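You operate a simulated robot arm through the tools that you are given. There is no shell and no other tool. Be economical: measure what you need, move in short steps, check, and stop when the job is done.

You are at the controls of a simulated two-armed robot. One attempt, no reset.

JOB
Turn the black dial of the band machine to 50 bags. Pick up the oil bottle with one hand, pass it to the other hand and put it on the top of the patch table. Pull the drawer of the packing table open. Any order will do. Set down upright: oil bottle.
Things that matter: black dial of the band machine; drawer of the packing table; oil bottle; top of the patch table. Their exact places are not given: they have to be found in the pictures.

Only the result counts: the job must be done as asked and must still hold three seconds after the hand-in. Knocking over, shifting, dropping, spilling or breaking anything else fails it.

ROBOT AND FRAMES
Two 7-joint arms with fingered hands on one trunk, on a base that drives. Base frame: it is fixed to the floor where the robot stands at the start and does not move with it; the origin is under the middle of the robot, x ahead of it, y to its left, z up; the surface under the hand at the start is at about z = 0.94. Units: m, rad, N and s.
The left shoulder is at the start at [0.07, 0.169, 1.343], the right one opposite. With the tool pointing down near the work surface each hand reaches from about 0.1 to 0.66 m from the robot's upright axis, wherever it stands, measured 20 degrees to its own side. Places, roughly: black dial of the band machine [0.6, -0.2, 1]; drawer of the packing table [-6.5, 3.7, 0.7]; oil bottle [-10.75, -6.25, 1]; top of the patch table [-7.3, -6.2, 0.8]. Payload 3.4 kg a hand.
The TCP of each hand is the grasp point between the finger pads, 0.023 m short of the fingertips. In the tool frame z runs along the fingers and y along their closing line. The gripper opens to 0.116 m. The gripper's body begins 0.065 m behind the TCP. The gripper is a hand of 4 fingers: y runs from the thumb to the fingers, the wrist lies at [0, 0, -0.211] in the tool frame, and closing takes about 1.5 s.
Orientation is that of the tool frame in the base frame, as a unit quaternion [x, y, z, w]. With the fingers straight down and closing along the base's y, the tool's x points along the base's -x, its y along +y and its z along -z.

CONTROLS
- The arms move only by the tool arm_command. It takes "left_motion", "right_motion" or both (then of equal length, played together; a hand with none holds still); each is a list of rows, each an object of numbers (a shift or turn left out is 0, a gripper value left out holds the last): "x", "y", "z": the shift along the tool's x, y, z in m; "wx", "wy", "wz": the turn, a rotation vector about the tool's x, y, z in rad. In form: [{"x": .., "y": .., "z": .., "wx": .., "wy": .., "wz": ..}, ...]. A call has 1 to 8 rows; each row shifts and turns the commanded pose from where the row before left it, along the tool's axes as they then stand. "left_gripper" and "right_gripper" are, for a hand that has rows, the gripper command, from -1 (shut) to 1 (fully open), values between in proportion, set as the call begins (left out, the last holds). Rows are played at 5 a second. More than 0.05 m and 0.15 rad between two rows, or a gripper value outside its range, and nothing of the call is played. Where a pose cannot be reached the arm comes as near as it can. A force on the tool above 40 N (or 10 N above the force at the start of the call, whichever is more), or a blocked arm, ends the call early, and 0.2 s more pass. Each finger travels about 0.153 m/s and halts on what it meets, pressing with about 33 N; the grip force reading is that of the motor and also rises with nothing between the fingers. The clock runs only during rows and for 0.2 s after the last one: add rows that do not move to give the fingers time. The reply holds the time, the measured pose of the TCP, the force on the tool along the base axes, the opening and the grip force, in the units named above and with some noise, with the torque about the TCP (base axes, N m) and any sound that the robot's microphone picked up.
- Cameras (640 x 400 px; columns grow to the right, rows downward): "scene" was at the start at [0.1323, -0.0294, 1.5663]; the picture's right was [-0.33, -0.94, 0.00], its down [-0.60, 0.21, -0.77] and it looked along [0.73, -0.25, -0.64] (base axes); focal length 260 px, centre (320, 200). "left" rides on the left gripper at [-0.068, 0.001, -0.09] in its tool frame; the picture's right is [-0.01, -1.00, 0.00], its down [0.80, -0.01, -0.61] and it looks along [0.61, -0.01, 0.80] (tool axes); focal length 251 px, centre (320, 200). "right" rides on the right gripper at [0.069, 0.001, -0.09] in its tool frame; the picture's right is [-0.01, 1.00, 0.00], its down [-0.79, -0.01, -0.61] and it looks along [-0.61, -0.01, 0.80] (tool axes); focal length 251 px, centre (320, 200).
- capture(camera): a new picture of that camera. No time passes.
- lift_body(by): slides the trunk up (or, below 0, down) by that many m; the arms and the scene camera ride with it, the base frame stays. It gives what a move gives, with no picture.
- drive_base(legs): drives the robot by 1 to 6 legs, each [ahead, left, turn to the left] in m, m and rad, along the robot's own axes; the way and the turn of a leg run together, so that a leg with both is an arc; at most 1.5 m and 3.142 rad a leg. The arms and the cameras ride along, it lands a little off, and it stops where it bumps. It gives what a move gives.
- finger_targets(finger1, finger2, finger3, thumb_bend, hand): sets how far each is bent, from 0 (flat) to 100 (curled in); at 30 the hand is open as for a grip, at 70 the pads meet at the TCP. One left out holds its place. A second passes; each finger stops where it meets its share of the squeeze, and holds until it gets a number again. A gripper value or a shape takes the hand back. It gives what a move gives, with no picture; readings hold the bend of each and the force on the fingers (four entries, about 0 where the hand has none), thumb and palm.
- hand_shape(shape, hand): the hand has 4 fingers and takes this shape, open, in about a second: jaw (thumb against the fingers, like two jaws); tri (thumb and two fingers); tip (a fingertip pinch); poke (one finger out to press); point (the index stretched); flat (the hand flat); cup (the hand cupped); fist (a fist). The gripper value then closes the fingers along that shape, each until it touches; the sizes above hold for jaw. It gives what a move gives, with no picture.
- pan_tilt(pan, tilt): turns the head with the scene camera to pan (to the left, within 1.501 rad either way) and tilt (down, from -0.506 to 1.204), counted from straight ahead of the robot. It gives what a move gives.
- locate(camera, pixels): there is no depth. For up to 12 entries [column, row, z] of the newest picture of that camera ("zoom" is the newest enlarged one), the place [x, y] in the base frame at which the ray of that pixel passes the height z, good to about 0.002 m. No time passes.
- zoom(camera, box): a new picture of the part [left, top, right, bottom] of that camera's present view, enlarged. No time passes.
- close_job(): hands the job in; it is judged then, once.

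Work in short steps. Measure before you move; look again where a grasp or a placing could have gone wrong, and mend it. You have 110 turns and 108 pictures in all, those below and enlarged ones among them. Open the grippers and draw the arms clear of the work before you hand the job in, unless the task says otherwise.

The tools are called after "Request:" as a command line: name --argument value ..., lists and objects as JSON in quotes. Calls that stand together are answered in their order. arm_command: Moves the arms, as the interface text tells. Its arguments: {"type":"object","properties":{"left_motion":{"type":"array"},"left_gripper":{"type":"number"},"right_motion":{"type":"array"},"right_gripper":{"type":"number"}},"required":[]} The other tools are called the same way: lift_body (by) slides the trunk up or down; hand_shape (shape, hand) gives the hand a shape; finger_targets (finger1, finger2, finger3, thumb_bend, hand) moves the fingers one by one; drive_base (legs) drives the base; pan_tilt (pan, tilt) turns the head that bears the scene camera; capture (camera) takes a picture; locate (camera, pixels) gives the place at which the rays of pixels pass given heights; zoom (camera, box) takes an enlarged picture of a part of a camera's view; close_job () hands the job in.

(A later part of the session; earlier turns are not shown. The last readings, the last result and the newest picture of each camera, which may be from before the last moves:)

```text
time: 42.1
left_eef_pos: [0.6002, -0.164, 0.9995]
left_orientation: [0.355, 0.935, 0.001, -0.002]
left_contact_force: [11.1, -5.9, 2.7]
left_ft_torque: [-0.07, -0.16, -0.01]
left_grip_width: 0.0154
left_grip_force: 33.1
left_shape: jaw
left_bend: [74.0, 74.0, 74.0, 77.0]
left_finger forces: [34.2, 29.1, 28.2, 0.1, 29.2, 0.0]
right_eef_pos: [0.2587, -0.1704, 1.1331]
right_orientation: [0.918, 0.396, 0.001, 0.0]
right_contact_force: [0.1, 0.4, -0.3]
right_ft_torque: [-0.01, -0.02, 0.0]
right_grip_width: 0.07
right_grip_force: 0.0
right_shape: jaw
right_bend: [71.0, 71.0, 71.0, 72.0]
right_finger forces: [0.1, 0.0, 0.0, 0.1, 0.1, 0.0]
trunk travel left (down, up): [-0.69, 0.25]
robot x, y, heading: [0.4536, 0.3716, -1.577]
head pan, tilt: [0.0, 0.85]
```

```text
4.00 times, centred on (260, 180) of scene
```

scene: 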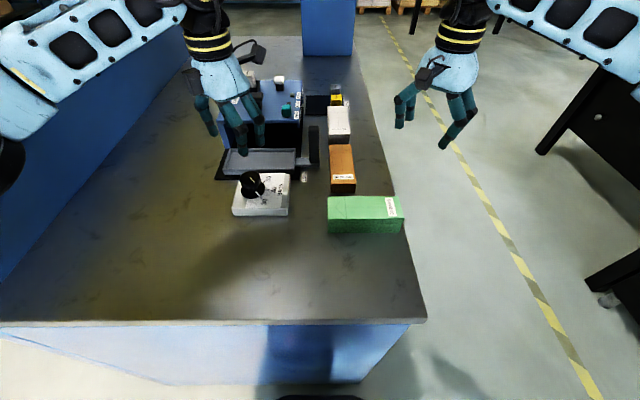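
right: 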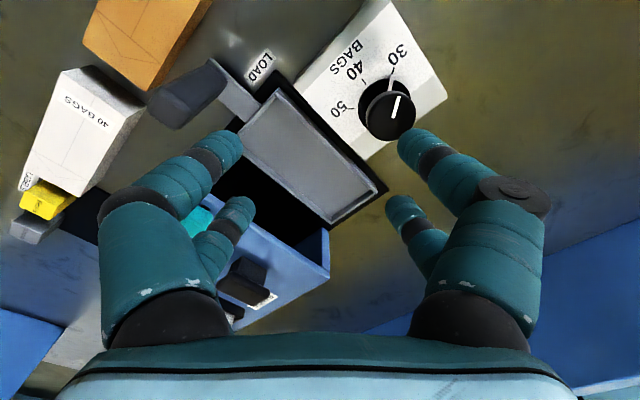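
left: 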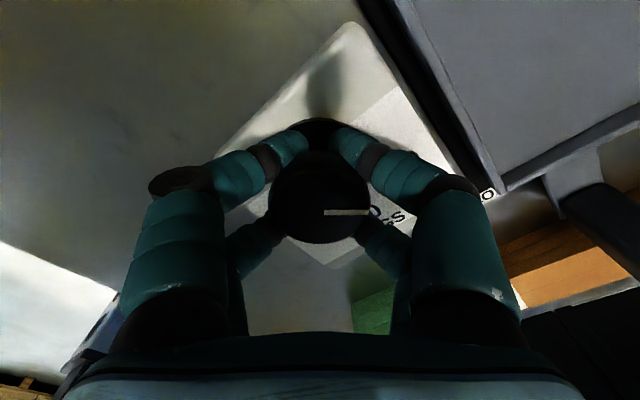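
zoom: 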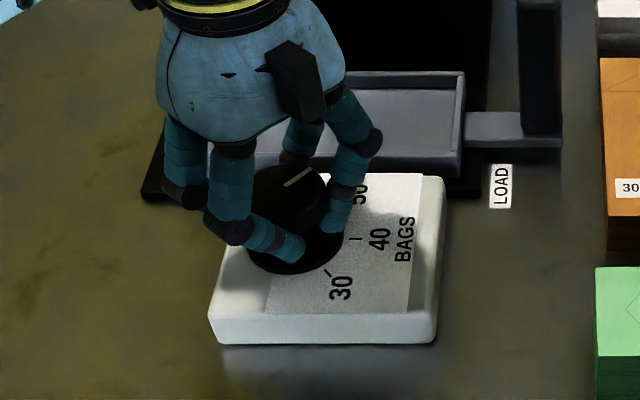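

The hand has turned 98.6° with no slip seen. I'll open, rise clear and inspect.

Request:
arm_command --left_motion '[{"wz": -0.025}, {}]'

Request:
arm_command --left_motion '[{}, {}, {}, {}, {"z": -0.02}, {"z": -0.04}, {"z": -0.04}, {}]' --left_gripper 0.3

Request:
capture --camera "left"

Request:
zoom --camera "scene" --box '[220, 160, 300, 220]'

```text
time: 42.7
left_eef_pos: [0.6007, -0.1639, 1.0004]
left_orientation: [0.343, 0.939, -0.001, -0.002]
left_contact_force: [10.5, -5.3, 2.6]
left_ft_torque: [-0.08, -0.15, -0.14]
left_grip_width: 0.0156
left_grip_force: 33.0
left_shape: jaw
left_bend: [74.0, 74.0, 74.0, 77.0]
left_finger forces: [35.0, 27.6, 29.6, 0.0, 28.7, 0.0]
right_eef_pos: [0.2579, -0.1712, 1.1338]
right_orientation: [0.918, 0.397, 0.002, 0.001]
right_contact_force: [0.6, 0.2, -0.3]
right_ft_torque: [0.0, 0.01, 0.02]
right_grip_width: 0.0701
right_grip_force: 0.1
right_shape: jaw
right_bend: [71.0, 71.0, 71.0, 72.0]
right_finger forces: [0.0, 0.0, 0.0, 0.1, 0.0, 0.0]
trunk travel left (down, up): [-0.69, 0.25]
robot x, y, heading: [0.4519, 0.3684, -1.571]
head pan, tilt: [0.0, 0.85]
```

```text
time: 44.5
left_eef_pos: [0.5998, -0.1636, 1.1004]
left_orientation: [0.343, 0.939, 0.0, -0.001]
left_contact_force: [-0.1, -0.4, -1.3]
left_ft_torque: [0.0, 0.0, 0.04]
left_grip_width: 0.075
left_grip_force: 0.0
left_shape: jaw
left_bend: [70.0, 70.0, 70.0, 70.0]
left_finger forces: [0.0, 0.0, 0.0, 0.0, 0.1, 0.0]
right_eef_pos: [0.2549, -0.1701, 1.1344]
right_orientation: [0.918, 0.396, 0.002, 0.001]
right_contact_force: [0.1, -0.1, -0.4]
right_ft_torque: [-0.03, 0.03, -0.03]
right_grip_width: 0.0699
right_grip_force: 0.1
right_shape: jaw
right_bend: [71.0, 71.0, 71.0, 72.0]
right_finger forces: [0.1, 0.0, 0.1, 0.1, 0.1, 0.1]
trunk travel left (down, up): [-0.69, 0.25]
robot x, y, heading: [0.4564, 0.3686, -1.581]
head pan, tilt: [0.0, 0.85]
```

```text
80 pictures are left
```

left: 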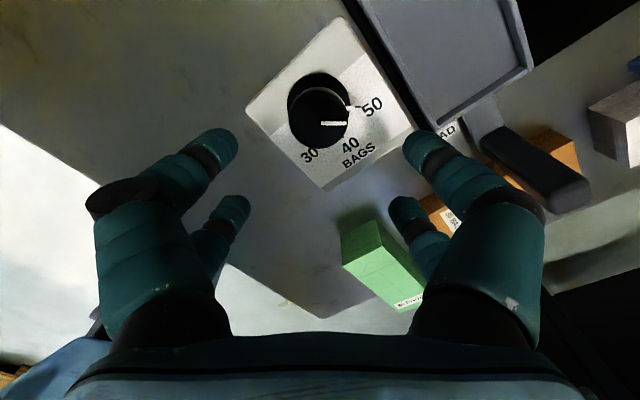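

```text
6.67 times, centred on (260, 190) of scene
```

zoom: 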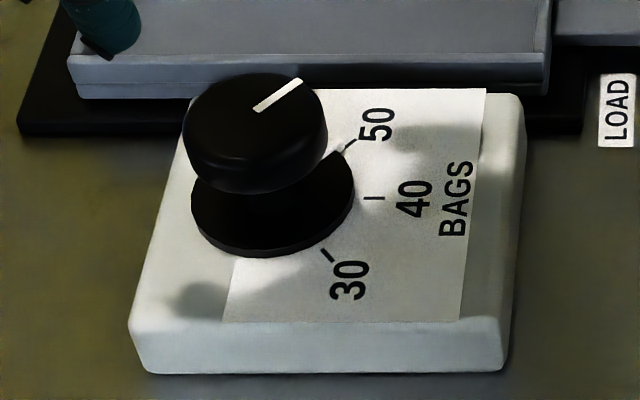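

Request:
zoom --camera "left" --box '[280, 50, 400, 170]'

```text
3.33 times, centred on (340, 110) of left
```

zoom: 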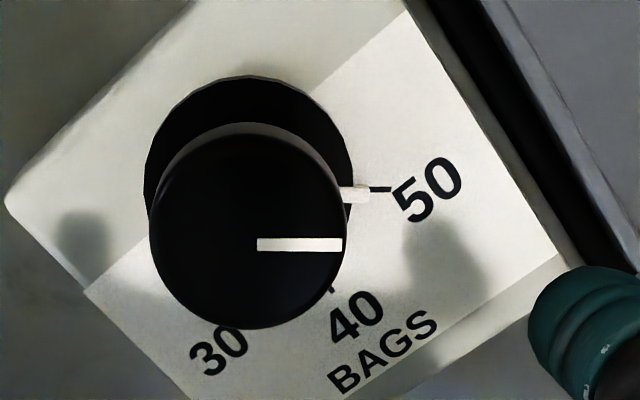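

The pointer lines up with the 50 tick, so the dial is done. Next I raise the trunk, return both hands to neutral yaw and drive back from the table.

Request:
lift_body --by 0.2

Request:
arm_command --left_motion '[{"wz": 0.125}, {"wz": 0.125}, {"wz": 0.125}, {"wz": 0.125}, {"wz": 0.125}, {"wz": 0.125}, {"wz": 0.125}, {}]' --right_motion '[{"wz": -0.11}, {"wz": -0.11}, {"wz": -0.11}, {"wz": -0.11}, {"wz": -0.11}, {"wz": -0.11}, {"wz": -0.1}, {}]'

Request:
drive_base --legs '[[-0.6, 0.0, 0.0]]'

Request:
arm_command --left_motion '[{"x": 0.045}, {"x": 0.045}, {"x": 0.045}, {"x": 0.045}, {}]' --right_motion '[{"x": 0.045}, {"x": 0.045}, {"x": 0.045}, {"x": 0.045}, {}]'

Request:
pan_tilt --pan -1.1 --tilt 0.35

Request:
capture --camera "scene"

```text
time: 46.6
left_eef_pos: [0.599, -0.1641, 1.3008]
left_orientation: [0.344, 0.939, 0.0, -0.001]
left_contact_force: [-0.8, -0.6, 0.0]
left_ft_torque: [0.0, 0.01, -0.01]
left_grip_width: 0.0751
left_grip_force: 0.0
left_shape: jaw
left_bend: [70.0, 70.0, 70.0, 70.0]
left_finger forces: [0.0, 0.0, 0.0, 0.0, 0.0, 0.0]
right_eef_pos: [0.2553, -0.1698, 1.3338]
right_orientation: [0.918, 0.397, 0.002, 0.001]
right_contact_force: [-0.1, 0.5, 0.4]
right_ft_torque: [0.03, -0.01, 0.0]
right_grip_width: 0.0701
right_grip_force: 0.1
right_shape: jaw
right_bend: [71.0, 71.0, 71.0, 72.0]
right_finger forces: [0.0, 0.0, 0.0, 0.0, 0.1, 0.0]
trunk travel left (down, up): [-0.89, 0.05]
robot x, y, heading: [0.4554, 0.368, -1.582]
head pan, tilt: [0.0, 0.85]
```

```text
time: 48.5
left_eef_pos: [0.599, -0.1633, 1.3011]
left_orientation: [0.71, 0.704, -0.001, -0.001]
left_contact_force: [-0.3, -0.5, 0.9]
left_ft_torque: [0.01, 0.03, 0.0]
left_grip_width: 0.0749
left_grip_force: 0.0
left_shape: jaw
left_bend: [70.0, 70.0, 70.0, 70.0]
left_finger forces: [0.0, 0.1, 0.0, 0.0, 0.0, 0.0]
right_eef_pos: [0.2541, -0.1701, 1.3348]
right_orientation: [0.705, 0.709, 0.001, 0.002]
right_contact_force: [0.5, -0.7, -0.5]
right_ft_torque: [-0.01, 0.02, 0.02]
right_grip_width: 0.0699
right_grip_force: 0.0
right_shape: jaw
right_bend: [71.0, 71.0, 71.0, 72.0]
right_finger forces: [0.1, 0.1, 0.0, 0.1, 0.1, 0.1]
trunk travel left (down, up): [-0.89, 0.05]
robot x, y, heading: [0.4521, 0.3698, -1.573]
head pan, tilt: [0.0, 0.85]
```

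```text
time: 51.8
left_eef_pos: [0.6034, 0.4331, 1.3002]
left_orientation: [0.709, 0.705, 0.0, 0.0]
left_contact_force: [-0.1, -0.6, 0.8]
left_ft_torque: [-0.02, 0.01, -0.01]
left_grip_width: 0.0747
left_grip_force: 0.2
left_shape: jaw
left_bend: [70.0, 70.0, 70.0, 70.0]
left_finger forces: [0.0, 0.0, 0.0, 0.1, 0.0, 0.0]
right_eef_pos: [0.2601, 0.4247, 1.3326]
right_orientation: [0.705, 0.709, 0.002, 0.002]
right_contact_force: [0.0, -0.2, -0.2]
right_ft_torque: [0.01, -0.02, 0.01]
right_grip_width: 0.07
right_grip_force: 0.1
right_shape: jaw
right_bend: [71.0, 71.0, 71.0, 72.0]
right_finger forces: [0.1, 0.0, 0.0, 0.1, 0.0, 0.0]
trunk travel left (down, up): [-0.89, 0.05]
robot x, y, heading: [0.4605, 0.9637, -1.578]
head pan, tilt: [0.0, 0.85]
```

```text
time: 53.0
left_eef_pos: [0.6047, 0.6143, 1.3026]
left_orientation: [0.709, 0.706, 0.0, 0.0]
left_contact_force: [-0.5, -0.7, -0.7]
left_ft_torque: [0.03, 0.01, 0.01]
left_grip_width: 0.0754
left_grip_force: 0.0
left_shape: jaw
left_bend: [70.0, 70.0, 70.0, 70.0]
left_finger forces: [0.0, 0.0, 0.0, 0.1, 0.1, 0.0]
right_eef_pos: [0.2601, 0.6075, 1.3339]
right_orientation: [0.706, 0.709, 0.001, 0.003]
right_contact_force: [-0.5, 0.2, -0.4]
right_ft_torque: [0.02, -0.02, -0.01]
right_grip_width: 0.0699
right_grip_force: 0.0
right_shape: jaw
right_bend: [71.0, 71.0, 71.0, 72.0]
right_finger forces: [0.0, 0.0, 0.0, 0.0, 0.0, 0.0]
trunk travel left (down, up): [-0.89, 0.05]
robot x, y, heading: [0.4604, 0.969, -1.575]
head pan, tilt: [0.0, 0.85]
```

```text
time: 54.4
left_eef_pos: [0.6025, 0.6142, 1.3012]
left_orientation: [0.709, 0.705, 0.0, -0.001]
left_contact_force: [-0.5, -0.3, -0.4]
left_ft_torque: [-0.01, -0.01, 0.01]
left_grip_width: 0.075
left_grip_force: 0.0
left_shape: jaw
left_bend: [70.0, 70.0, 70.0, 70.0]
left_finger forces: [0.0, 0.0, 0.0, 0.0, 0.1, 0.0]
right_eef_pos: [0.2602, 0.606, 1.3356]
right_orientation: [0.706, 0.708, 0.001, 0.003]
right_contact_force: [0.2, 0.6, -0.2]
right_ft_torque: [0.0, 0.0, -0.01]
right_grip_width: 0.07
right_grip_force: 0.1
right_shape: jaw
right_bend: [71.0, 71.0, 71.0, 72.0]
right_finger forces: [0.0, 0.0, 0.0, 0.1, 0.0, 0.0]
trunk travel left (down, up): [-0.89, 0.05]
robot x, y, heading: [0.4617, 0.9624, -1.58]
head pan, tilt: [-1.1, 0.351]
```

```text
77 pictures are left
```

scene: 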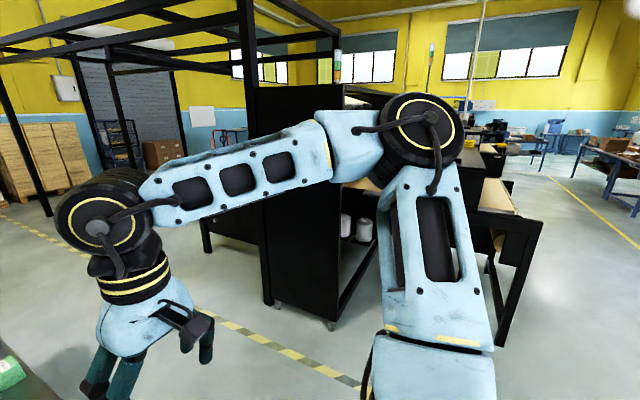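

A black machine stands ahead to the right, and an open corridor runs towards -x on the far right. I'll turn to face -x and look.

Request:
drive_base --legs '[[0.0, 0.0, -1.56]]'

Request:
pan_tilt --pan 0.0 --tilt 0.3

Request:
capture --camera "scene"

```text
time: 58.6
left_eef_pos: [0.108, 0.8184, 1.303]
left_orientation: [1.0, 0.003, 0.0, -0.001]
left_contact_force: [0.0, 0.6, 0.0]
left_ft_torque: [0.0, 0.0, -0.01]
left_grip_width: 0.0751
left_grip_force: 0.0
left_shape: jaw
left_bend: [70.0, 70.0, 70.0, 70.0]
left_finger forces: [0.1, 0.1, 0.0, 0.0, 0.0, 0.1]
right_eef_pos: [0.0973, 1.1606, 1.3357]
right_orientation: [1.0, 0.008, 0.0, 0.002]
right_contact_force: [-0.1, 0.3, 0.3]
right_ft_torque: [0.0, -0.03, -0.02]
right_grip_width: 0.0702
right_grip_force: 0.0
right_shape: jaw
right_bend: [71.0, 71.0, 71.0, 72.0]
right_finger forces: [0.0, 0.0, 0.0, 0.0, 0.0, 0.0]
trunk travel left (down, up): [-0.89, 0.05]
robot x, y, heading: [0.4576, 0.967, -3.138]
head pan, tilt: [-1.1, 0.351]
```

```text
time: 59.9
left_eef_pos: [0.1073, 0.8171, 1.3005]
left_orientation: [1.0, 0.003, -0.001, -0.001]
left_contact_force: [-0.1, 0.5, 0.7]
left_ft_torque: [0.01, -0.03, 0.0]
left_grip_width: 0.0753
left_grip_force: 0.0
left_shape: jaw
left_bend: [70.0, 70.0, 70.0, 70.0]
left_finger forces: [0.0, 0.0, 0.0, 0.1, 0.1, 0.0]
right_eef_pos: [0.0966, 1.161, 1.3355]
right_orientation: [1.0, 0.008, -0.001, 0.003]
right_contact_force: [0.4, -0.1, 0.2]
right_ft_torque: [0.01, -0.02, 0.03]
right_grip_width: 0.0697
right_grip_force: 0.0
right_shape: jaw
right_bend: [71.0, 71.0, 71.0, 72.0]
right_finger forces: [0.0, 0.0, 0.1, 0.0, 0.1, 0.1]
trunk travel left (down, up): [-0.89, 0.05]
robot x, y, heading: [0.4591, 0.9646, -3.135]
head pan, tilt: [0.0, 0.3]
```

```text
76 pictures are left
```

scene: 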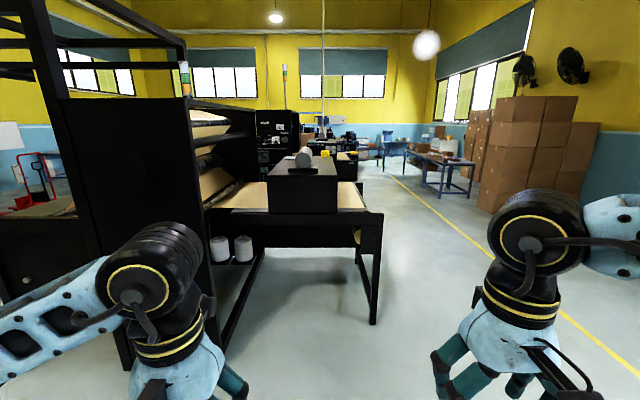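

The packing table is probably the blue-framed one near (440,165). I'll locate floor points for navigation.

Request:
locate --camera "scene" --pixels '[[373, 322, 0], [358, 262, 0], [443, 198, 0], [466, 192, 0], [423, 188, 0], [400, 180, 0], [487, 208, 0], [560, 310, 0], [440, 215, 0], [383, 172, 0], [232, 340, 0]]'

Request:
zoom --camera "scene" --box '[230, 100, 550, 220]'

```text
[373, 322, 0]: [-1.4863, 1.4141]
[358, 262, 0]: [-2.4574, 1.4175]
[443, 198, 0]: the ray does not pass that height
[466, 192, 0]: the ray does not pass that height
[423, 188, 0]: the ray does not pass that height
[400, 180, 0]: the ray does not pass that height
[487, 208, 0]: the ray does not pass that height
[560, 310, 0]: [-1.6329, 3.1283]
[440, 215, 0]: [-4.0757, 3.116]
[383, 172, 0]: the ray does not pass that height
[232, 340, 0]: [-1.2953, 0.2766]
```

```text
2.00 times, centred on (390, 160) of scene
```

zoom: 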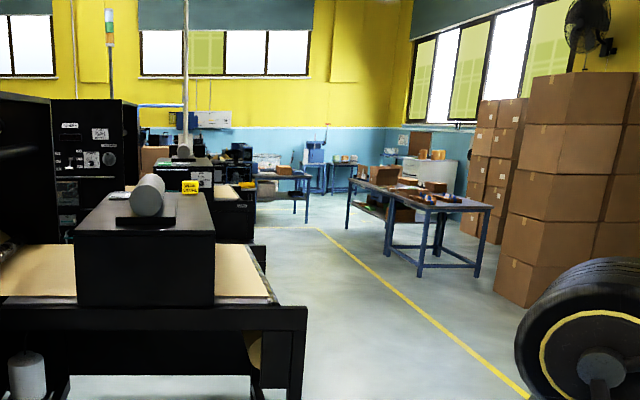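

The corridor between y≈1.42 (black table) and the yellow line (y≈3.1) is free. I'll shift right to y≈2.2 and drive to x≈-3.9.

Request:
drive_base --legs '[[0.0, -1.25, 0.0], [1.5, 0.0, 0.0], [1.5, 0.0, 0.0], [1.3, 0.0, 0.0]]'

Request:
pan_tilt --pan -0.4 --tilt 0.5

Request:
capture --camera "scene"

```text
time: 86.5
left_eef_pos: [-4.1901, 2.2049, 1.303]
left_orientation: [1.0, -0.028, 0.001, -0.001]
left_contact_force: [-0.3, 0.3, -1.0]
left_ft_torque: [0.01, 0.0, 0.0]
left_grip_width: 0.075
left_grip_force: 0.1
left_shape: jaw
left_bend: [70.0, 70.0, 70.0, 70.0]
left_finger forces: [0.1, 0.0, 0.0, 0.0, 0.0, 0.0]
right_eef_pos: [-4.1817, 2.5495, 1.3355]
right_orientation: [1.0, -0.023, 0.0, 0.003]
right_contact_force: [0.3, 0.2, -0.1]
right_ft_torque: [0.0, 0.03, 0.01]
right_grip_width: 0.0701
right_grip_force: 0.0
right_shape: jaw
right_bend: [71.0, 71.0, 71.0, 72.0]
right_finger forces: [0.1, 0.0, 0.0, 0.0, 0.0, 0.0]
trunk travel left (down, up): [-0.89, 0.05]
robot x, y, heading: [-3.8333, 2.3316, 3.082]
head pan, tilt: [0.0, 0.3]
```

```text
time: 87.3
left_eef_pos: [-4.1912, 2.206, 1.3014]
left_orientation: [1.0, -0.027, 0.0, -0.001]
left_contact_force: [0.5, -0.3, -0.3]
left_ft_torque: [-0.02, 0.02, 0.0]
left_grip_width: 0.075
left_grip_force: 0.0
left_shape: jaw
left_bend: [70.0, 70.0, 70.0, 70.0]
left_finger forces: [0.0, 0.1, 0.0, 0.0, 0.0, 0.1]
right_eef_pos: [-4.1827, 2.5485, 1.3357]
right_orientation: [1.0, -0.023, -0.001, 0.003]
right_contact_force: [0.1, -0.4, -1.1]
right_ft_torque: [0.03, -0.03, -0.01]
right_grip_width: 0.0702
right_grip_force: 0.1
right_shape: jaw
right_bend: [71.0, 71.0, 71.0, 72.0]
right_finger forces: [0.1, 0.1, 0.0, 0.0, 0.0, 0.1]
trunk travel left (down, up): [-0.89, 0.05]
robot x, y, heading: [-3.8307, 2.3341, 3.087]
head pan, tilt: [-0.4, 0.499]
```

```text
74 pictures are left
```

scene: 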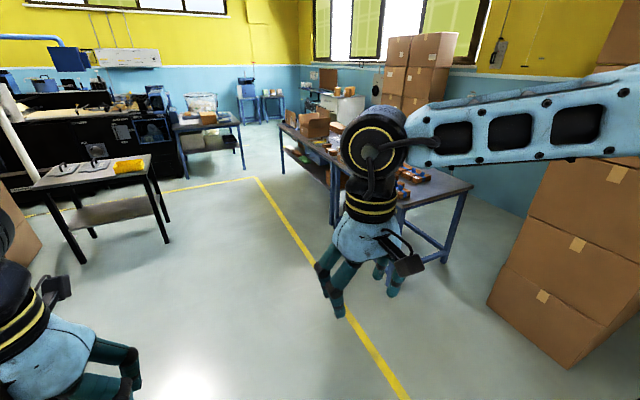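

The long table with blue legs shows at (300–470, 130–280). I'll locate its legs and the corner of the yellow line.

Request:
locate --camera "scene" --pixels '[[443, 280, 0], [333, 223, 0], [282, 172, 0], [256, 178, 0], [448, 190, 0.9], [283, 127, 0.9], [400, 208, 0.9], [240, 168, 0], [170, 240, 0], [80, 262, 0]]'

Request:
zoom --camera "scene" --box '[160, 60, 480, 260]'

```text
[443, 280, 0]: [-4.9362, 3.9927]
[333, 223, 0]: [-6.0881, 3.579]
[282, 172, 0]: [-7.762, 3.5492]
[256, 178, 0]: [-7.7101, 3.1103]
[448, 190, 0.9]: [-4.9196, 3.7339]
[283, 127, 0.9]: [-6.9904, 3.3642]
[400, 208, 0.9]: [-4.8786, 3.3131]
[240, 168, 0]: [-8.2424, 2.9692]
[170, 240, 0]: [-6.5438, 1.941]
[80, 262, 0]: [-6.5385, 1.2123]
```

```text
2.00 times, centred on (320, 160) of scene
```

zoom: 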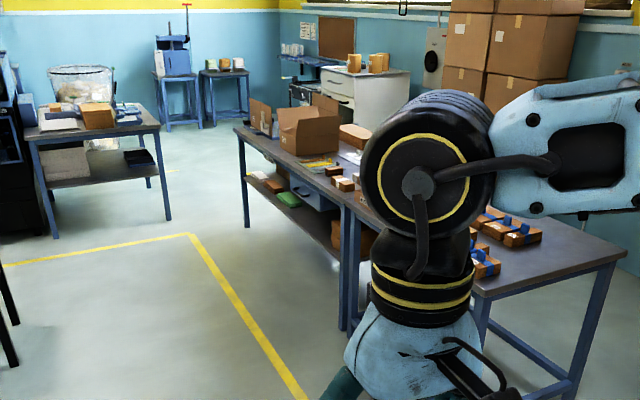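

The packing table with the open box seems to be the far section, x≈-6.1 to -7.7, with its front at y≈3.5. I'll drive to x≈-6.4, y≈2.7 and face it.

Request:
drive_base --legs '[[1.3, -0.25, 0.0], [1.25, 0.0, 0.0], [0.0, 0.0, -1.516]]'

Request:
pan_tilt --pan 0.0 --tilt 0.6

Request:
capture --camera "scene"

```text
time: 103.6
left_eef_pos: [-6.5305, 3.059, 1.3026]
left_orientation: [0.713, -0.702, 0.001, -0.001]
left_contact_force: [0.1, -0.3, -0.8]
left_ft_torque: [-0.03, 0.01, -0.02]
left_grip_width: 0.075
left_grip_force: 0.0
left_shape: jaw
left_bend: [70.0, 70.0, 70.0, 70.0]
left_finger forces: [0.1, 0.1, 0.1, 0.1, 0.0, 0.0]
right_eef_pos: [-6.1876, 3.0734, 1.3344]
right_orientation: [0.716, -0.698, -0.002, 0.0]
right_contact_force: [0.3, 0.5, -0.3]
right_ft_torque: [0.01, 0.01, 0.01]
right_grip_width: 0.0699
right_grip_force: 0.0
right_shape: jaw
right_bend: [71.0, 71.0, 71.0, 72.0]
right_finger forces: [0.1, 0.0, 0.0, 0.1, 0.0, 0.1]
trunk travel left (down, up): [-0.89, 0.05]
robot x, y, heading: [-6.3767, 2.711, 1.581]
head pan, tilt: [-0.4, 0.499]
```

```text
time: 104.5
left_eef_pos: [-6.5318, 3.0595, 1.3024]
left_orientation: [0.713, -0.702, 0.0, 0.0]
left_contact_force: [-0.2, -0.1, 0.8]
left_ft_torque: [0.02, 0.0, -0.02]
left_grip_width: 0.0751
left_grip_force: 0.1
left_shape: jaw
left_bend: [70.0, 70.0, 70.0, 70.0]
left_finger forces: [0.0, 0.0, 0.1, 0.1, 0.0, 0.0]
right_eef_pos: [-6.1863, 3.0734, 1.3349]
right_orientation: [0.716, -0.698, -0.003, 0.001]
right_contact_force: [0.0, 0.0, -0.1]
right_ft_torque: [0.04, 0.01, -0.01]
right_grip_width: 0.0701
right_grip_force: 0.1
right_shape: jaw
right_bend: [71.0, 71.0, 71.0, 72.0]
right_finger forces: [0.0, 0.0, 0.1, 0.1, 0.0, 0.0]
trunk travel left (down, up): [-0.89, 0.05]
robot x, y, heading: [-6.3783, 2.7101, 1.581]
head pan, tilt: [0.0, 0.6]
```

```text
72 pictures are left
```

scene: 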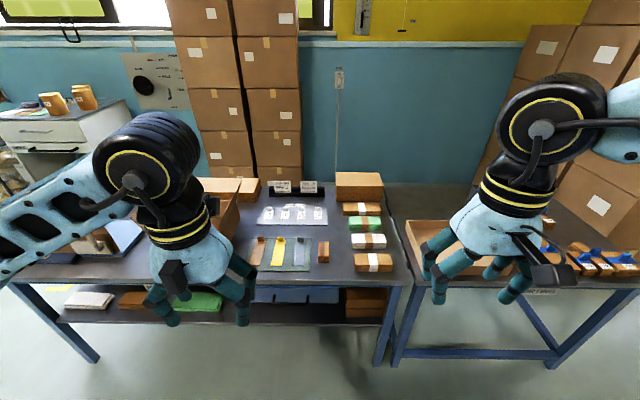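

I'll zoom on the front of the left table to find the drawer.

Request:
zoom --camera "scene" --box '[200, 220, 420, 360]'

Request:
capture --camera "left"

```text
2.86 times, centred on (310, 290) of scene
```

zoom: 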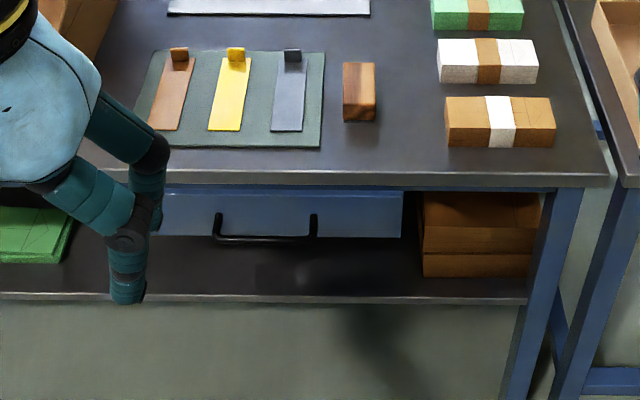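

```text
70 pictures are left
```

left: 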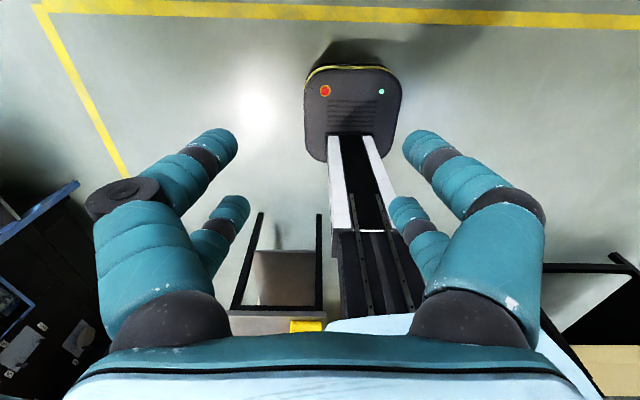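

The drawer front with a black bar handle shows at about (274–308, 304) in the scene. I'll compute places at candidate heights, then lower the trunk for a second viewpoint.

Request:
locate --camera "scene" --pixels '[[274, 303.6, 0.6], [274, 303.6, 0.65], [274, 303.6, 0.7], [307.6, 303.6, 0.6], [307.6, 303.6, 0.65], [307.6, 303.6, 0.7], [310, 281, 0.8], [310, 281, 0.75], [310, 281, 0.85], [310, 325, 0.3], [310, 325, 0.4]]'

Request:
lift_body --by -0.45

Request:
capture --camera "scene"

Request:
zoom --camera "scene" --box '[200, 180, 420, 320]'

```text
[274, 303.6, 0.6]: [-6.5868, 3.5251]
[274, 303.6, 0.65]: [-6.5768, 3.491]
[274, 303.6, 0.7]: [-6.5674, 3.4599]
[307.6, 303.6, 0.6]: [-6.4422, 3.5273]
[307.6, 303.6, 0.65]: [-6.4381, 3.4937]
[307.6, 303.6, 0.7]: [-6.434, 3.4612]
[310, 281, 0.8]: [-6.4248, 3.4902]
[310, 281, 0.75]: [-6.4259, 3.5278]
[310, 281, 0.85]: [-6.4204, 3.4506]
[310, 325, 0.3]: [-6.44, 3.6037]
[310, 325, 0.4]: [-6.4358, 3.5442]
```

```text
refused: -0.45 is not a number from -0.4 to 0.4
```

```text
69 pictures are left
```

scene: 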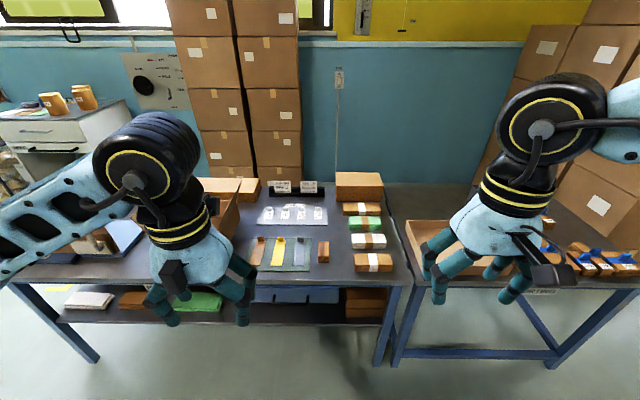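

```text
2.86 times, centred on (310, 250) of scene
```

zoom: 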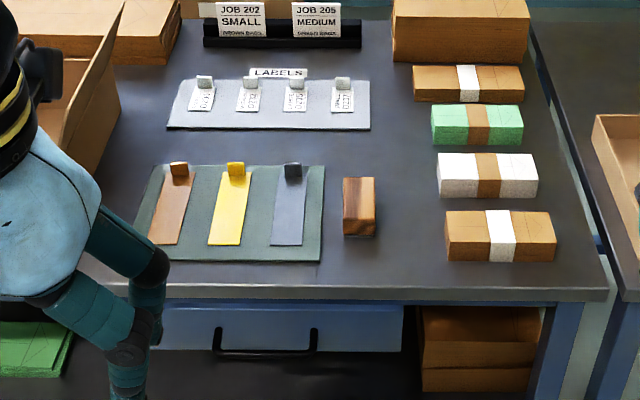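

Trunk steps are limited to 0.4 m; I'll lower by 0.4 and look again.

Request:
lift_body --by -0.4

Request:
zoom --camera "scene" --box '[160, 160, 400, 310]'

```text
time: 108.3
left_eef_pos: [-6.5299, 3.0594, 0.9014]
left_orientation: [0.712, -0.702, 0.001, -0.001]
left_contact_force: [0.0, 0.5, 0.2]
left_ft_torque: [0.0, 0.03, 0.03]
left_grip_width: 0.0751
left_grip_force: 0.1
left_shape: jaw
left_bend: [70.0, 70.0, 70.0, 70.0]
left_finger forces: [0.0, 0.0, 0.1, 0.0, 0.0, 0.1]
right_eef_pos: [-6.1869, 3.074, 0.9356]
right_orientation: [0.716, -0.698, -0.002, 0.002]
right_contact_force: [0.2, 0.7, -0.3]
right_ft_torque: [0.0, -0.01, -0.02]
right_grip_width: 0.0699
right_grip_force: 0.1
right_shape: jaw
right_bend: [71.0, 71.0, 71.0, 72.0]
right_finger forces: [0.0, 0.0, 0.1, 0.0, 0.0, 0.0]
trunk travel left (down, up): [-0.49, 0.45]
robot x, y, heading: [-6.3759, 2.7102, 1.582]
head pan, tilt: [0.0, 0.6]
```

```text
2.67 times, centred on (280, 235) of scene
```

zoom: 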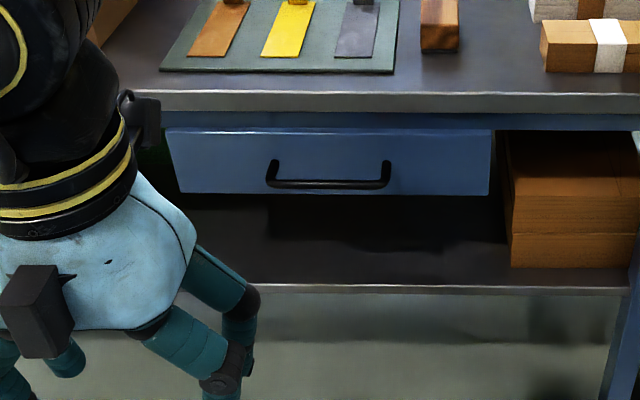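

The handle bar now lies at about (261–305, 229). I'll locate it from this lower view for triangulation.

Request:
locate --camera "scene" --pixels '[[261.3, 228.6, 0.6], [261.3, 228.6, 0.65], [261.3, 228.6, 0.7], [305.5, 228.6, 0.6], [305.5, 228.6, 0.65], [305.5, 228.6, 0.7], [310, 194.9, 0.75], [310, 194.9, 0.8], [310, 232.4, 0.65], [310, 232.4, 0.6]]'

```text
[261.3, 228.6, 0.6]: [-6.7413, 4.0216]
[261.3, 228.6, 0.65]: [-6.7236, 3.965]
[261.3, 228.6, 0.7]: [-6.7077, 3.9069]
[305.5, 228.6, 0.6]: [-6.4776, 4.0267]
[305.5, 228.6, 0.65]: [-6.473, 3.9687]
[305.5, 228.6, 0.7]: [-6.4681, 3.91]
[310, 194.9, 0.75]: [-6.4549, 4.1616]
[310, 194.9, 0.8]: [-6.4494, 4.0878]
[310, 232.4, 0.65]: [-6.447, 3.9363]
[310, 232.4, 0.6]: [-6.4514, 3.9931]
```

Those used the older raised-trunk picture; I'll locate on the zoom picture itself.

Request:
locate --camera "zoom" --pixels '[[270, 184, 0.6], [270, 184, 0.65], [270, 184, 0.7], [388, 184, 0.6], [388, 184, 0.65], [388, 184, 0.7], [400, 93, 0.75], [400, 93, 0.8], [330, 193, 0.65], [330, 193, 0.6], [330, 130, 0.7]]'

```text
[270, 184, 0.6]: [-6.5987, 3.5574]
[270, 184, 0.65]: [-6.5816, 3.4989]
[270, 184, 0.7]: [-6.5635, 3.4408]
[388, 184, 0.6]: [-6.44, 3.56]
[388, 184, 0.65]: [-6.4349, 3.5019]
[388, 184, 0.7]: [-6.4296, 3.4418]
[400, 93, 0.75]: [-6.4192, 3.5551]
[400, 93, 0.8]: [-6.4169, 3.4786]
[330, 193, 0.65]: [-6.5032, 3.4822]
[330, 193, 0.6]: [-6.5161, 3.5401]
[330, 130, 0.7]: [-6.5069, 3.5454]
```

Triangulated: handle bar centre at about (-6.505, 3.483, 0.666), running along x, and the table edge at y≈3.50. I'll back off, extend the left hand and pitch it to point forward.

Request:
drive_base --legs '[[-0.25, 0.0, 0.0]]'

Request:
arm_command --left_motion '[{"x": -0.045}, {"x": -0.045}, {"x": -0.045}, {"x": -0.045}, {"wy": -0.14}, {"wy": -0.14}, {"wy": -0.14}, {"wy": -0.14}]' --left_gripper 0.6

Request:
arm_command --left_motion '[{"wy": -0.14}, {"wy": -0.14}, {"wy": -0.14}, {"wy": -0.14}, {"wy": -0.15}, {"wy": -0.15}, {"wy": -0.13}, {}]'

```text
time: 110.1
left_eef_pos: [-6.5293, 2.811, 0.9018]
left_orientation: [0.715, -0.699, 0.001, -0.001]
left_contact_force: [0.5, 0.7, -0.3]
left_ft_torque: [0.04, 0.0, 0.01]
left_grip_width: 0.075
left_grip_force: 0.1
left_shape: jaw
left_bend: [70.0, 70.0, 70.0, 70.0]
left_finger forces: [0.0, 0.1, 0.0, 0.1, 0.0, 0.0]
right_eef_pos: [-6.1855, 2.8282, 0.9338]
right_orientation: [0.718, -0.696, -0.002, 0.001]
right_contact_force: [0.4, -0.5, 0.2]
right_ft_torque: [-0.01, 0.03, -0.02]
right_grip_width: 0.0703
right_grip_force: 0.0
right_shape: jaw
right_bend: [71.0, 71.0, 71.0, 72.0]
right_finger forces: [0.1, 0.1, 0.0, 0.0, 0.0, 0.0]
trunk travel left (down, up): [-0.49, 0.45]
robot x, y, heading: [-6.3745, 2.4645, 1.595]
head pan, tilt: [0.0, 0.6]
```

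```text
time: 111.9
left_eef_pos: [-6.5343, 2.9906, 0.903]
left_orientation: [0.687, -0.671, -0.198, -0.194]
left_contact_force: [-0.6, -0.4, 0.0]
left_ft_torque: [0.0, -0.02, -0.01]
left_grip_width: 0.0927
left_grip_force: 0.0
left_shape: jaw
left_bend: [59.0, 59.0, 59.0, 59.0]
left_finger forces: [0.0, 0.1, 0.0, 0.0, 0.0, 0.0]
right_eef_pos: [-6.1858, 2.8284, 0.935]
right_orientation: [0.718, -0.696, -0.002, 0.001]
right_contact_force: [0.1, -0.5, -0.3]
right_ft_torque: [-0.02, 0.03, 0.0]
right_grip_width: 0.07
right_grip_force: 0.0
right_shape: jaw
right_bend: [71.0, 71.0, 71.0, 72.0]
right_finger forces: [0.0, 0.1, 0.1, 0.1, 0.0, 0.1]
trunk travel left (down, up): [-0.49, 0.45]
robot x, y, heading: [-6.3719, 2.46, 1.592]
head pan, tilt: [0.0, 0.6]
```

```text
time: 113.7
left_eef_pos: [-6.527, 2.99, 0.9038]
left_orientation: [0.576, -0.57, -0.415, -0.412]
left_contact_force: [0.5, -0.6, 0.4]
left_ft_torque: [0.01, -0.03, 0.0]
left_grip_width: 0.0927
left_grip_force: 0.1
left_shape: jaw
left_bend: [59.0, 59.0, 59.0, 59.0]
left_finger forces: [0.1, 0.0, 0.0, 0.0, 0.1, 0.0]
left hand out of reach, approached as far as the arm can: row 5, 6, 7
right_eef_pos: [-6.1859, 2.8275, 0.9349]
right_orientation: [0.718, -0.696, -0.003, 0.001]
right_contact_force: [-0.5, 0.8, 0.8]
right_ft_torque: [0.01, -0.01, -0.02]
right_grip_width: 0.07
right_grip_force: 0.0
right_shape: jaw
right_bend: [71.0, 71.0, 71.0, 72.0]
right_finger forces: [0.0, 0.1, 0.1, 0.0, 0.0, 0.0]
trunk travel left (down, up): [-0.49, 0.45]
robot x, y, heading: [-6.3716, 2.4647, 1.597]
head pan, tilt: [0.0, 0.6]
```

The pitch stops at about 72°, which is enough (fingers slightly below horizontal). I'll ease back a little and roll the hand so that it closes vertically.

Request:
arm_command --left_motion '[{"wy": 0.12}, {"wz": 0.14}, {"wz": 0.14}, {"wz": 0.14}, {"wz": 0.14}, {"wz": 0.14}, {}]'

```text
time: 115.3
left_eef_pos: [-6.5295, 2.9901, 0.9024]
left_orientation: [-0.361, 0.763, 0.487, 0.224]
left_contact_force: [-0.4, 0.1, 0.3]
left_ft_torque: [0.0, -0.02, -0.02]
left_grip_width: 0.0927
left_grip_force: 0.1
left_shape: jaw
left_bend: [59.0, 59.0, 59.0, 59.0]
left_finger forces: [0.0, 0.0, 0.0, 0.0, 0.1, 0.0]
right_eef_pos: [-6.1861, 2.8279, 0.9342]
right_orientation: [0.718, -0.696, -0.002, 0.002]
right_contact_force: [-0.7, 0.2, 0.1]
right_ft_torque: [-0.03, 0.0, 0.01]
right_grip_width: 0.07
right_grip_force: 0.0
right_shape: jaw
right_bend: [71.0, 71.0, 71.0, 72.0]
right_finger forces: [0.0, 0.0, 0.1, 0.1, 0.1, 0.0]
trunk travel left (down, up): [-0.49, 0.45]
robot x, y, heading: [-6.3788, 2.4594, 1.592]
head pan, tilt: [0.0, 0.6]
```

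Rolling works; the fingers point along (0, 0.905, -0.425). I'll finish the roll.

Request:
arm_command --left_motion '[{"wz": 0.145}, {"wz": 0.145}, {"wz": 0.145}, {"wz": 0.145}, {"wz": 0.145}, {"wz": 0.145}, {}]'

Request:
capture --camera "left"

Request:
capture --camera "scene"

```text
time: 116.9
left_eef_pos: [-6.5272, 2.9899, 0.9022]
left_orientation: [-0.005, 0.845, 0.535, -0.003]
left_contact_force: [-0.7, 0.5, -0.4]
left_ft_torque: [0.01, 0.02, 0.01]
left_grip_width: 0.0928
left_grip_force: 0.2
left_shape: jaw
left_bend: [59.0, 59.0, 59.0, 59.0]
left_finger forces: [0.1, 0.0, 0.0, 0.0, 0.1, 0.0]
right_eef_pos: [-6.1864, 2.828, 0.9349]
right_orientation: [0.718, -0.696, -0.003, 0.001]
right_contact_force: [0.3, -0.5, -0.9]
right_ft_torque: [-0.02, -0.01, -0.01]
right_grip_width: 0.0702
right_grip_force: 0.0
right_shape: jaw
right_bend: [71.0, 71.0, 71.0, 72.0]
right_finger forces: [0.0, 0.0, 0.1, 0.0, 0.0, 0.0]
trunk travel left (down, up): [-0.49, 0.45]
robot x, y, heading: [-6.3719, 2.4627, 1.595]
head pan, tilt: [0.0, 0.6]
```

```text
66 pictures are left
```

left: 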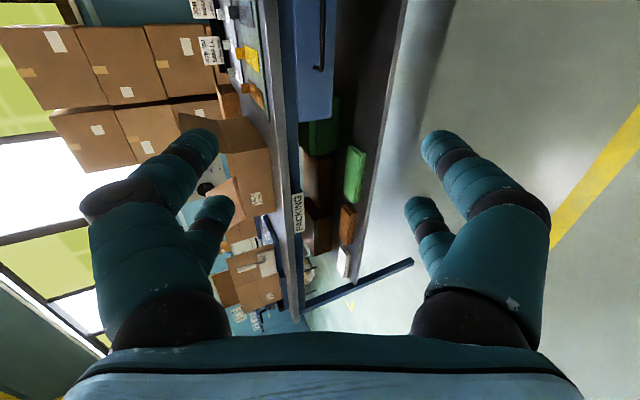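

```text
65 pictures are left
```

scene: 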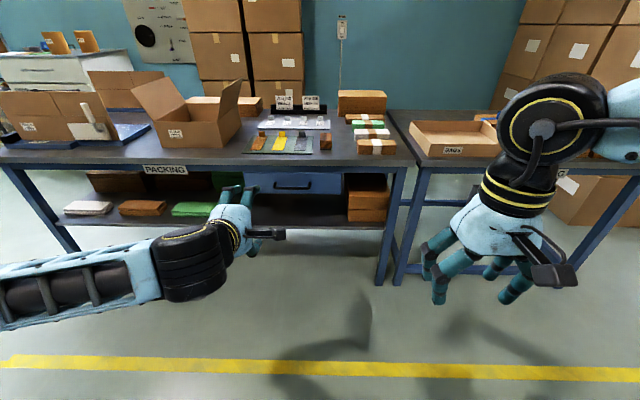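

The PACKING sign confirms the table. The handle's near end shows at (318,66) in the left picture; I'll zoom to refine its place.

Request:
zoom --camera "scene" --box '[240, 150, 360, 225]'

Request:
locate --camera "zoom" --pixels '[[190, 198, 0.64], [190, 198, 0.66], [190, 198, 0.68], [365, 198, 0.66], [270, 198, 0.66], [270, 198, 0.64]]'

Request:
zoom --camera "left" --box '[260, 0, 380, 75]'

```text
5.33 times, centred on (300, 188) of scene
```

zoom: 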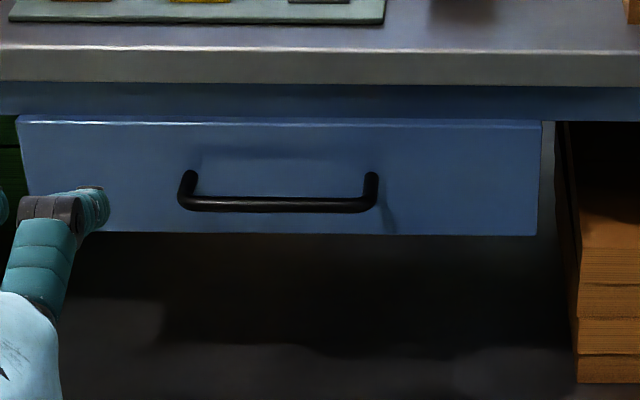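

```text
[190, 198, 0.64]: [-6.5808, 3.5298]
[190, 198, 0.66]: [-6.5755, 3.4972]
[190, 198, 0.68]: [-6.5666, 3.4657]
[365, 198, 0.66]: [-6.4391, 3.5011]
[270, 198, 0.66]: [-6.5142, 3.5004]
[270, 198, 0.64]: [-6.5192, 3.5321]
```

```text
5.33 times, centred on (320, 38) of left
```

zoom: 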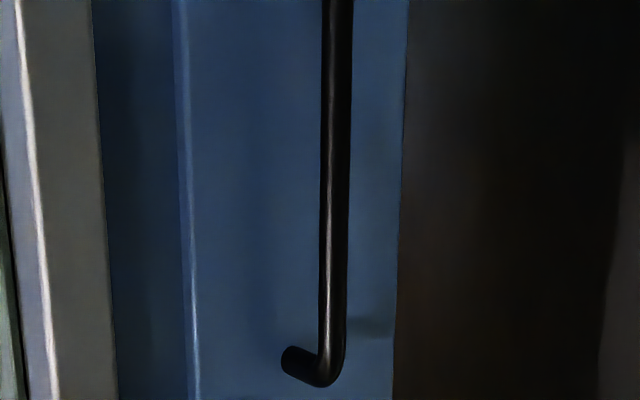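

Request:
locate --camera "zoom" --pixels '[[332, 350, 0.64], [332, 350, 0.66], [332, 350, 0.68], [336, 100, 0.66], [336, 100, 0.68], [295, 360, 0.66], [295, 360, 0.68]]'

Request:
locate --camera "scene" --pixels '[[278, 189, 0.64], [278, 189, 0.66], [278, 189, 0.68], [300, 189, 0.66], [300, 189, 0.68], [300, 194.5, 0.64], [300, 194.5, 0.66], [300, 173.5, 0.7], [300, 173.5, 0.72]]'

```text
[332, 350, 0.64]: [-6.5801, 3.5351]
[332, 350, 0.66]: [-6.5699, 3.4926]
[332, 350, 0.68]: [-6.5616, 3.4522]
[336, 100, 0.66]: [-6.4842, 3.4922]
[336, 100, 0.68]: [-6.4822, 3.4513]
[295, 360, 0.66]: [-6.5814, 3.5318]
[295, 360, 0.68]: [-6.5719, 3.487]
```

```text
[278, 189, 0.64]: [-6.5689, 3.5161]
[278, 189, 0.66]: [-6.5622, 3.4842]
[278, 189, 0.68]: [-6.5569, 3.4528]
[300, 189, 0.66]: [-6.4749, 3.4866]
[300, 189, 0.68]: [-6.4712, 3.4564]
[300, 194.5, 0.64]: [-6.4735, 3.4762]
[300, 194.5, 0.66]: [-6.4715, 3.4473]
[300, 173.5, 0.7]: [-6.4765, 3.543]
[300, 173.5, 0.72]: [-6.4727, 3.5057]
```

Best estimate of the bar: y≈3.478, z≈0.668, x -6.57 to -6.44. I'll lower the trunk 0.23, narrow the opening and drive forward 0.38 m, then look again.

Request:
lift_body --by -0.234

Request:
drive_base --legs '[[0.38, -0.03, 0.0]]'

Request:
arm_command --left_motion '[{}, {}, {}]' --left_gripper 0.1

Request:
capture --camera "left"

Request:
capture --camera "scene"

```text
time: 119.4
left_eef_pos: [-6.5273, 2.9906, 0.6695]
left_orientation: [-0.006, 0.844, 0.536, -0.002]
left_contact_force: [-0.3, 0.1, 0.2]
left_ft_torque: [-0.02, -0.01, 0.02]
left_grip_width: 0.0924
left_grip_force: 0.1
left_shape: jaw
left_bend: [59.0, 59.0, 59.0, 59.0]
left_finger forces: [0.0, 0.0, 0.0, 0.0, 0.0, 0.0]
right_eef_pos: [-6.1851, 2.8287, 0.7006]
right_orientation: [0.718, -0.696, -0.003, 0.001]
right_contact_force: [0.2, 0.0, -0.4]
right_ft_torque: [0.01, -0.03, -0.01]
right_grip_width: 0.07
right_grip_force: 0.0
right_shape: jaw
right_bend: [71.0, 71.0, 71.0, 72.0]
right_finger forces: [0.0, 0.0, 0.0, 0.0, 0.1, 0.0]
trunk travel left (down, up): [-0.256, 0.684]
robot x, y, heading: [-6.3728, 2.4664, 1.59]
head pan, tilt: [0.0, 0.6]
```

```text
time: 121.8
left_eef_pos: [-6.5089, 3.364, 0.6691]
left_orientation: [-0.008, 0.845, 0.535, -0.004]
left_contact_force: [-0.2, -0.1, 0.6]
left_ft_torque: [0.01, 0.02, 0.0]
left_grip_width: 0.0926
left_grip_force: 0.0
left_shape: jaw
left_bend: [59.0, 59.0, 59.0, 59.0]
left_finger forces: [0.0, 0.1, 0.1, 0.1, 0.0, 0.0]
right_eef_pos: [-6.1654, 3.2035, 0.7011]
right_orientation: [0.72, -0.694, -0.003, 0.002]
right_contact_force: [-0.6, 0.1, -0.6]
right_ft_torque: [-0.02, 0.0, 0.02]
right_grip_width: 0.07
right_grip_force: 0.1
right_shape: jaw
right_bend: [71.0, 71.0, 71.0, 72.0]
right_finger forces: [0.0, 0.0, 0.0, 0.0, 0.0, 0.0]
trunk travel left (down, up): [-0.256, 0.684]
robot x, y, heading: [-6.3555, 2.8343, 1.594]
head pan, tilt: [0.0, 0.6]
```

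```text
time: 122.6
left_eef_pos: [-6.5091, 3.3626, 0.668]
left_orientation: [-0.008, 0.845, 0.535, -0.003]
left_contact_force: [-0.9, 0.1, -1.1]
left_ft_torque: [0.01, -0.01, 0.02]
left_grip_width: 0.0645
left_grip_force: 0.1
left_shape: jaw
left_bend: [72.0, 72.0, 72.0, 74.0]
left_finger forces: [0.1, 0.1, 0.1, 0.0, 0.1, 0.1]
right_eef_pos: [-6.1661, 3.2025, 0.6998]
right_orientation: [0.72, -0.694, -0.002, 0.001]
right_contact_force: [-0.2, 0.5, -0.6]
right_ft_torque: [0.06, 0.0, 0.02]
right_grip_width: 0.0698
right_grip_force: 0.0
right_shape: jaw
right_bend: [71.0, 71.0, 71.0, 72.0]
right_finger forces: [0.0, 0.1, 0.0, 0.0, 0.1, 0.0]
trunk travel left (down, up): [-0.256, 0.684]
robot x, y, heading: [-6.3516, 2.8365, 1.591]
head pan, tilt: [0.0, 0.6]
```

```text
62 pictures are left
```

left: 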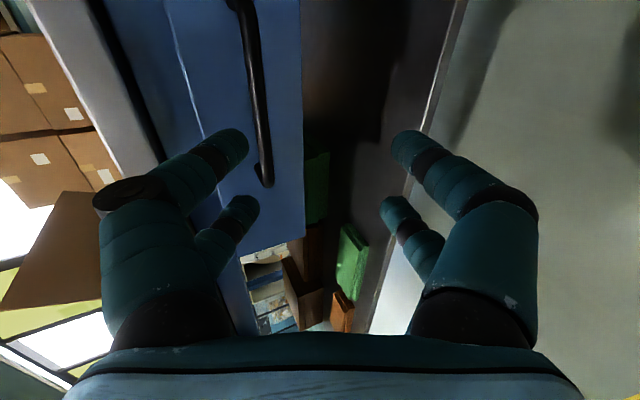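

```text
61 pictures are left
```

scene: 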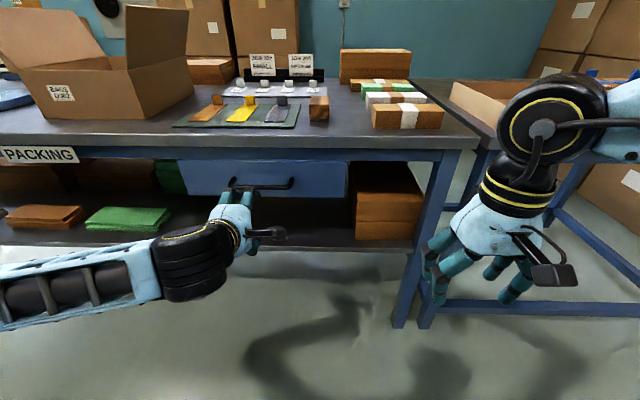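

The bar runs from (240,0) to (268,180) in the left picture. I'll re-triangulate at this nearer range.

Request:
locate --camera "left" --pixels '[[253, 90, 0.65], [253, 90, 0.66], [253, 90, 0.67], [253, 90, 0.68], [268, 180, 0.66], [268, 180, 0.67], [268, 180, 0.68]]'

Request:
locate --camera "scene" --pixels '[[265, 187, 0.65], [265, 187, 0.66], [265, 187, 0.67], [265, 187, 0.68], [290, 187, 0.67], [232, 187, 0.67]]'

Request:
zoom --camera "scene" --box '[200, 150, 320, 250]'

```text
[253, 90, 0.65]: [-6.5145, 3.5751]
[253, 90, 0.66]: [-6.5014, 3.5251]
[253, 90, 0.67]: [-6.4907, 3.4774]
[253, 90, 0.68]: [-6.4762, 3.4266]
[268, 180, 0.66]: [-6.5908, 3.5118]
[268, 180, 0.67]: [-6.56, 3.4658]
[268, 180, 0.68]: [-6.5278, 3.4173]
```

```text
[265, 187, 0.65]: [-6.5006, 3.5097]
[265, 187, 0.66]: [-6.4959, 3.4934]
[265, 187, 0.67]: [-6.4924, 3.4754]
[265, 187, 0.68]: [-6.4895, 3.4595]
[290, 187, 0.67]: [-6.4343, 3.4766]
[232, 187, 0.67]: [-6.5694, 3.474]
```

```text
4.00 times, centred on (260, 200) of scene
```

zoom: 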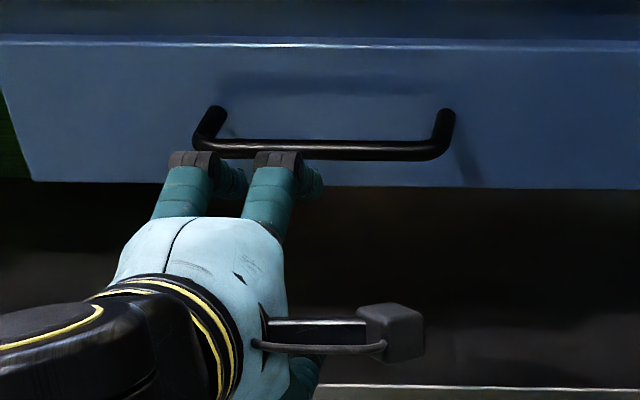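

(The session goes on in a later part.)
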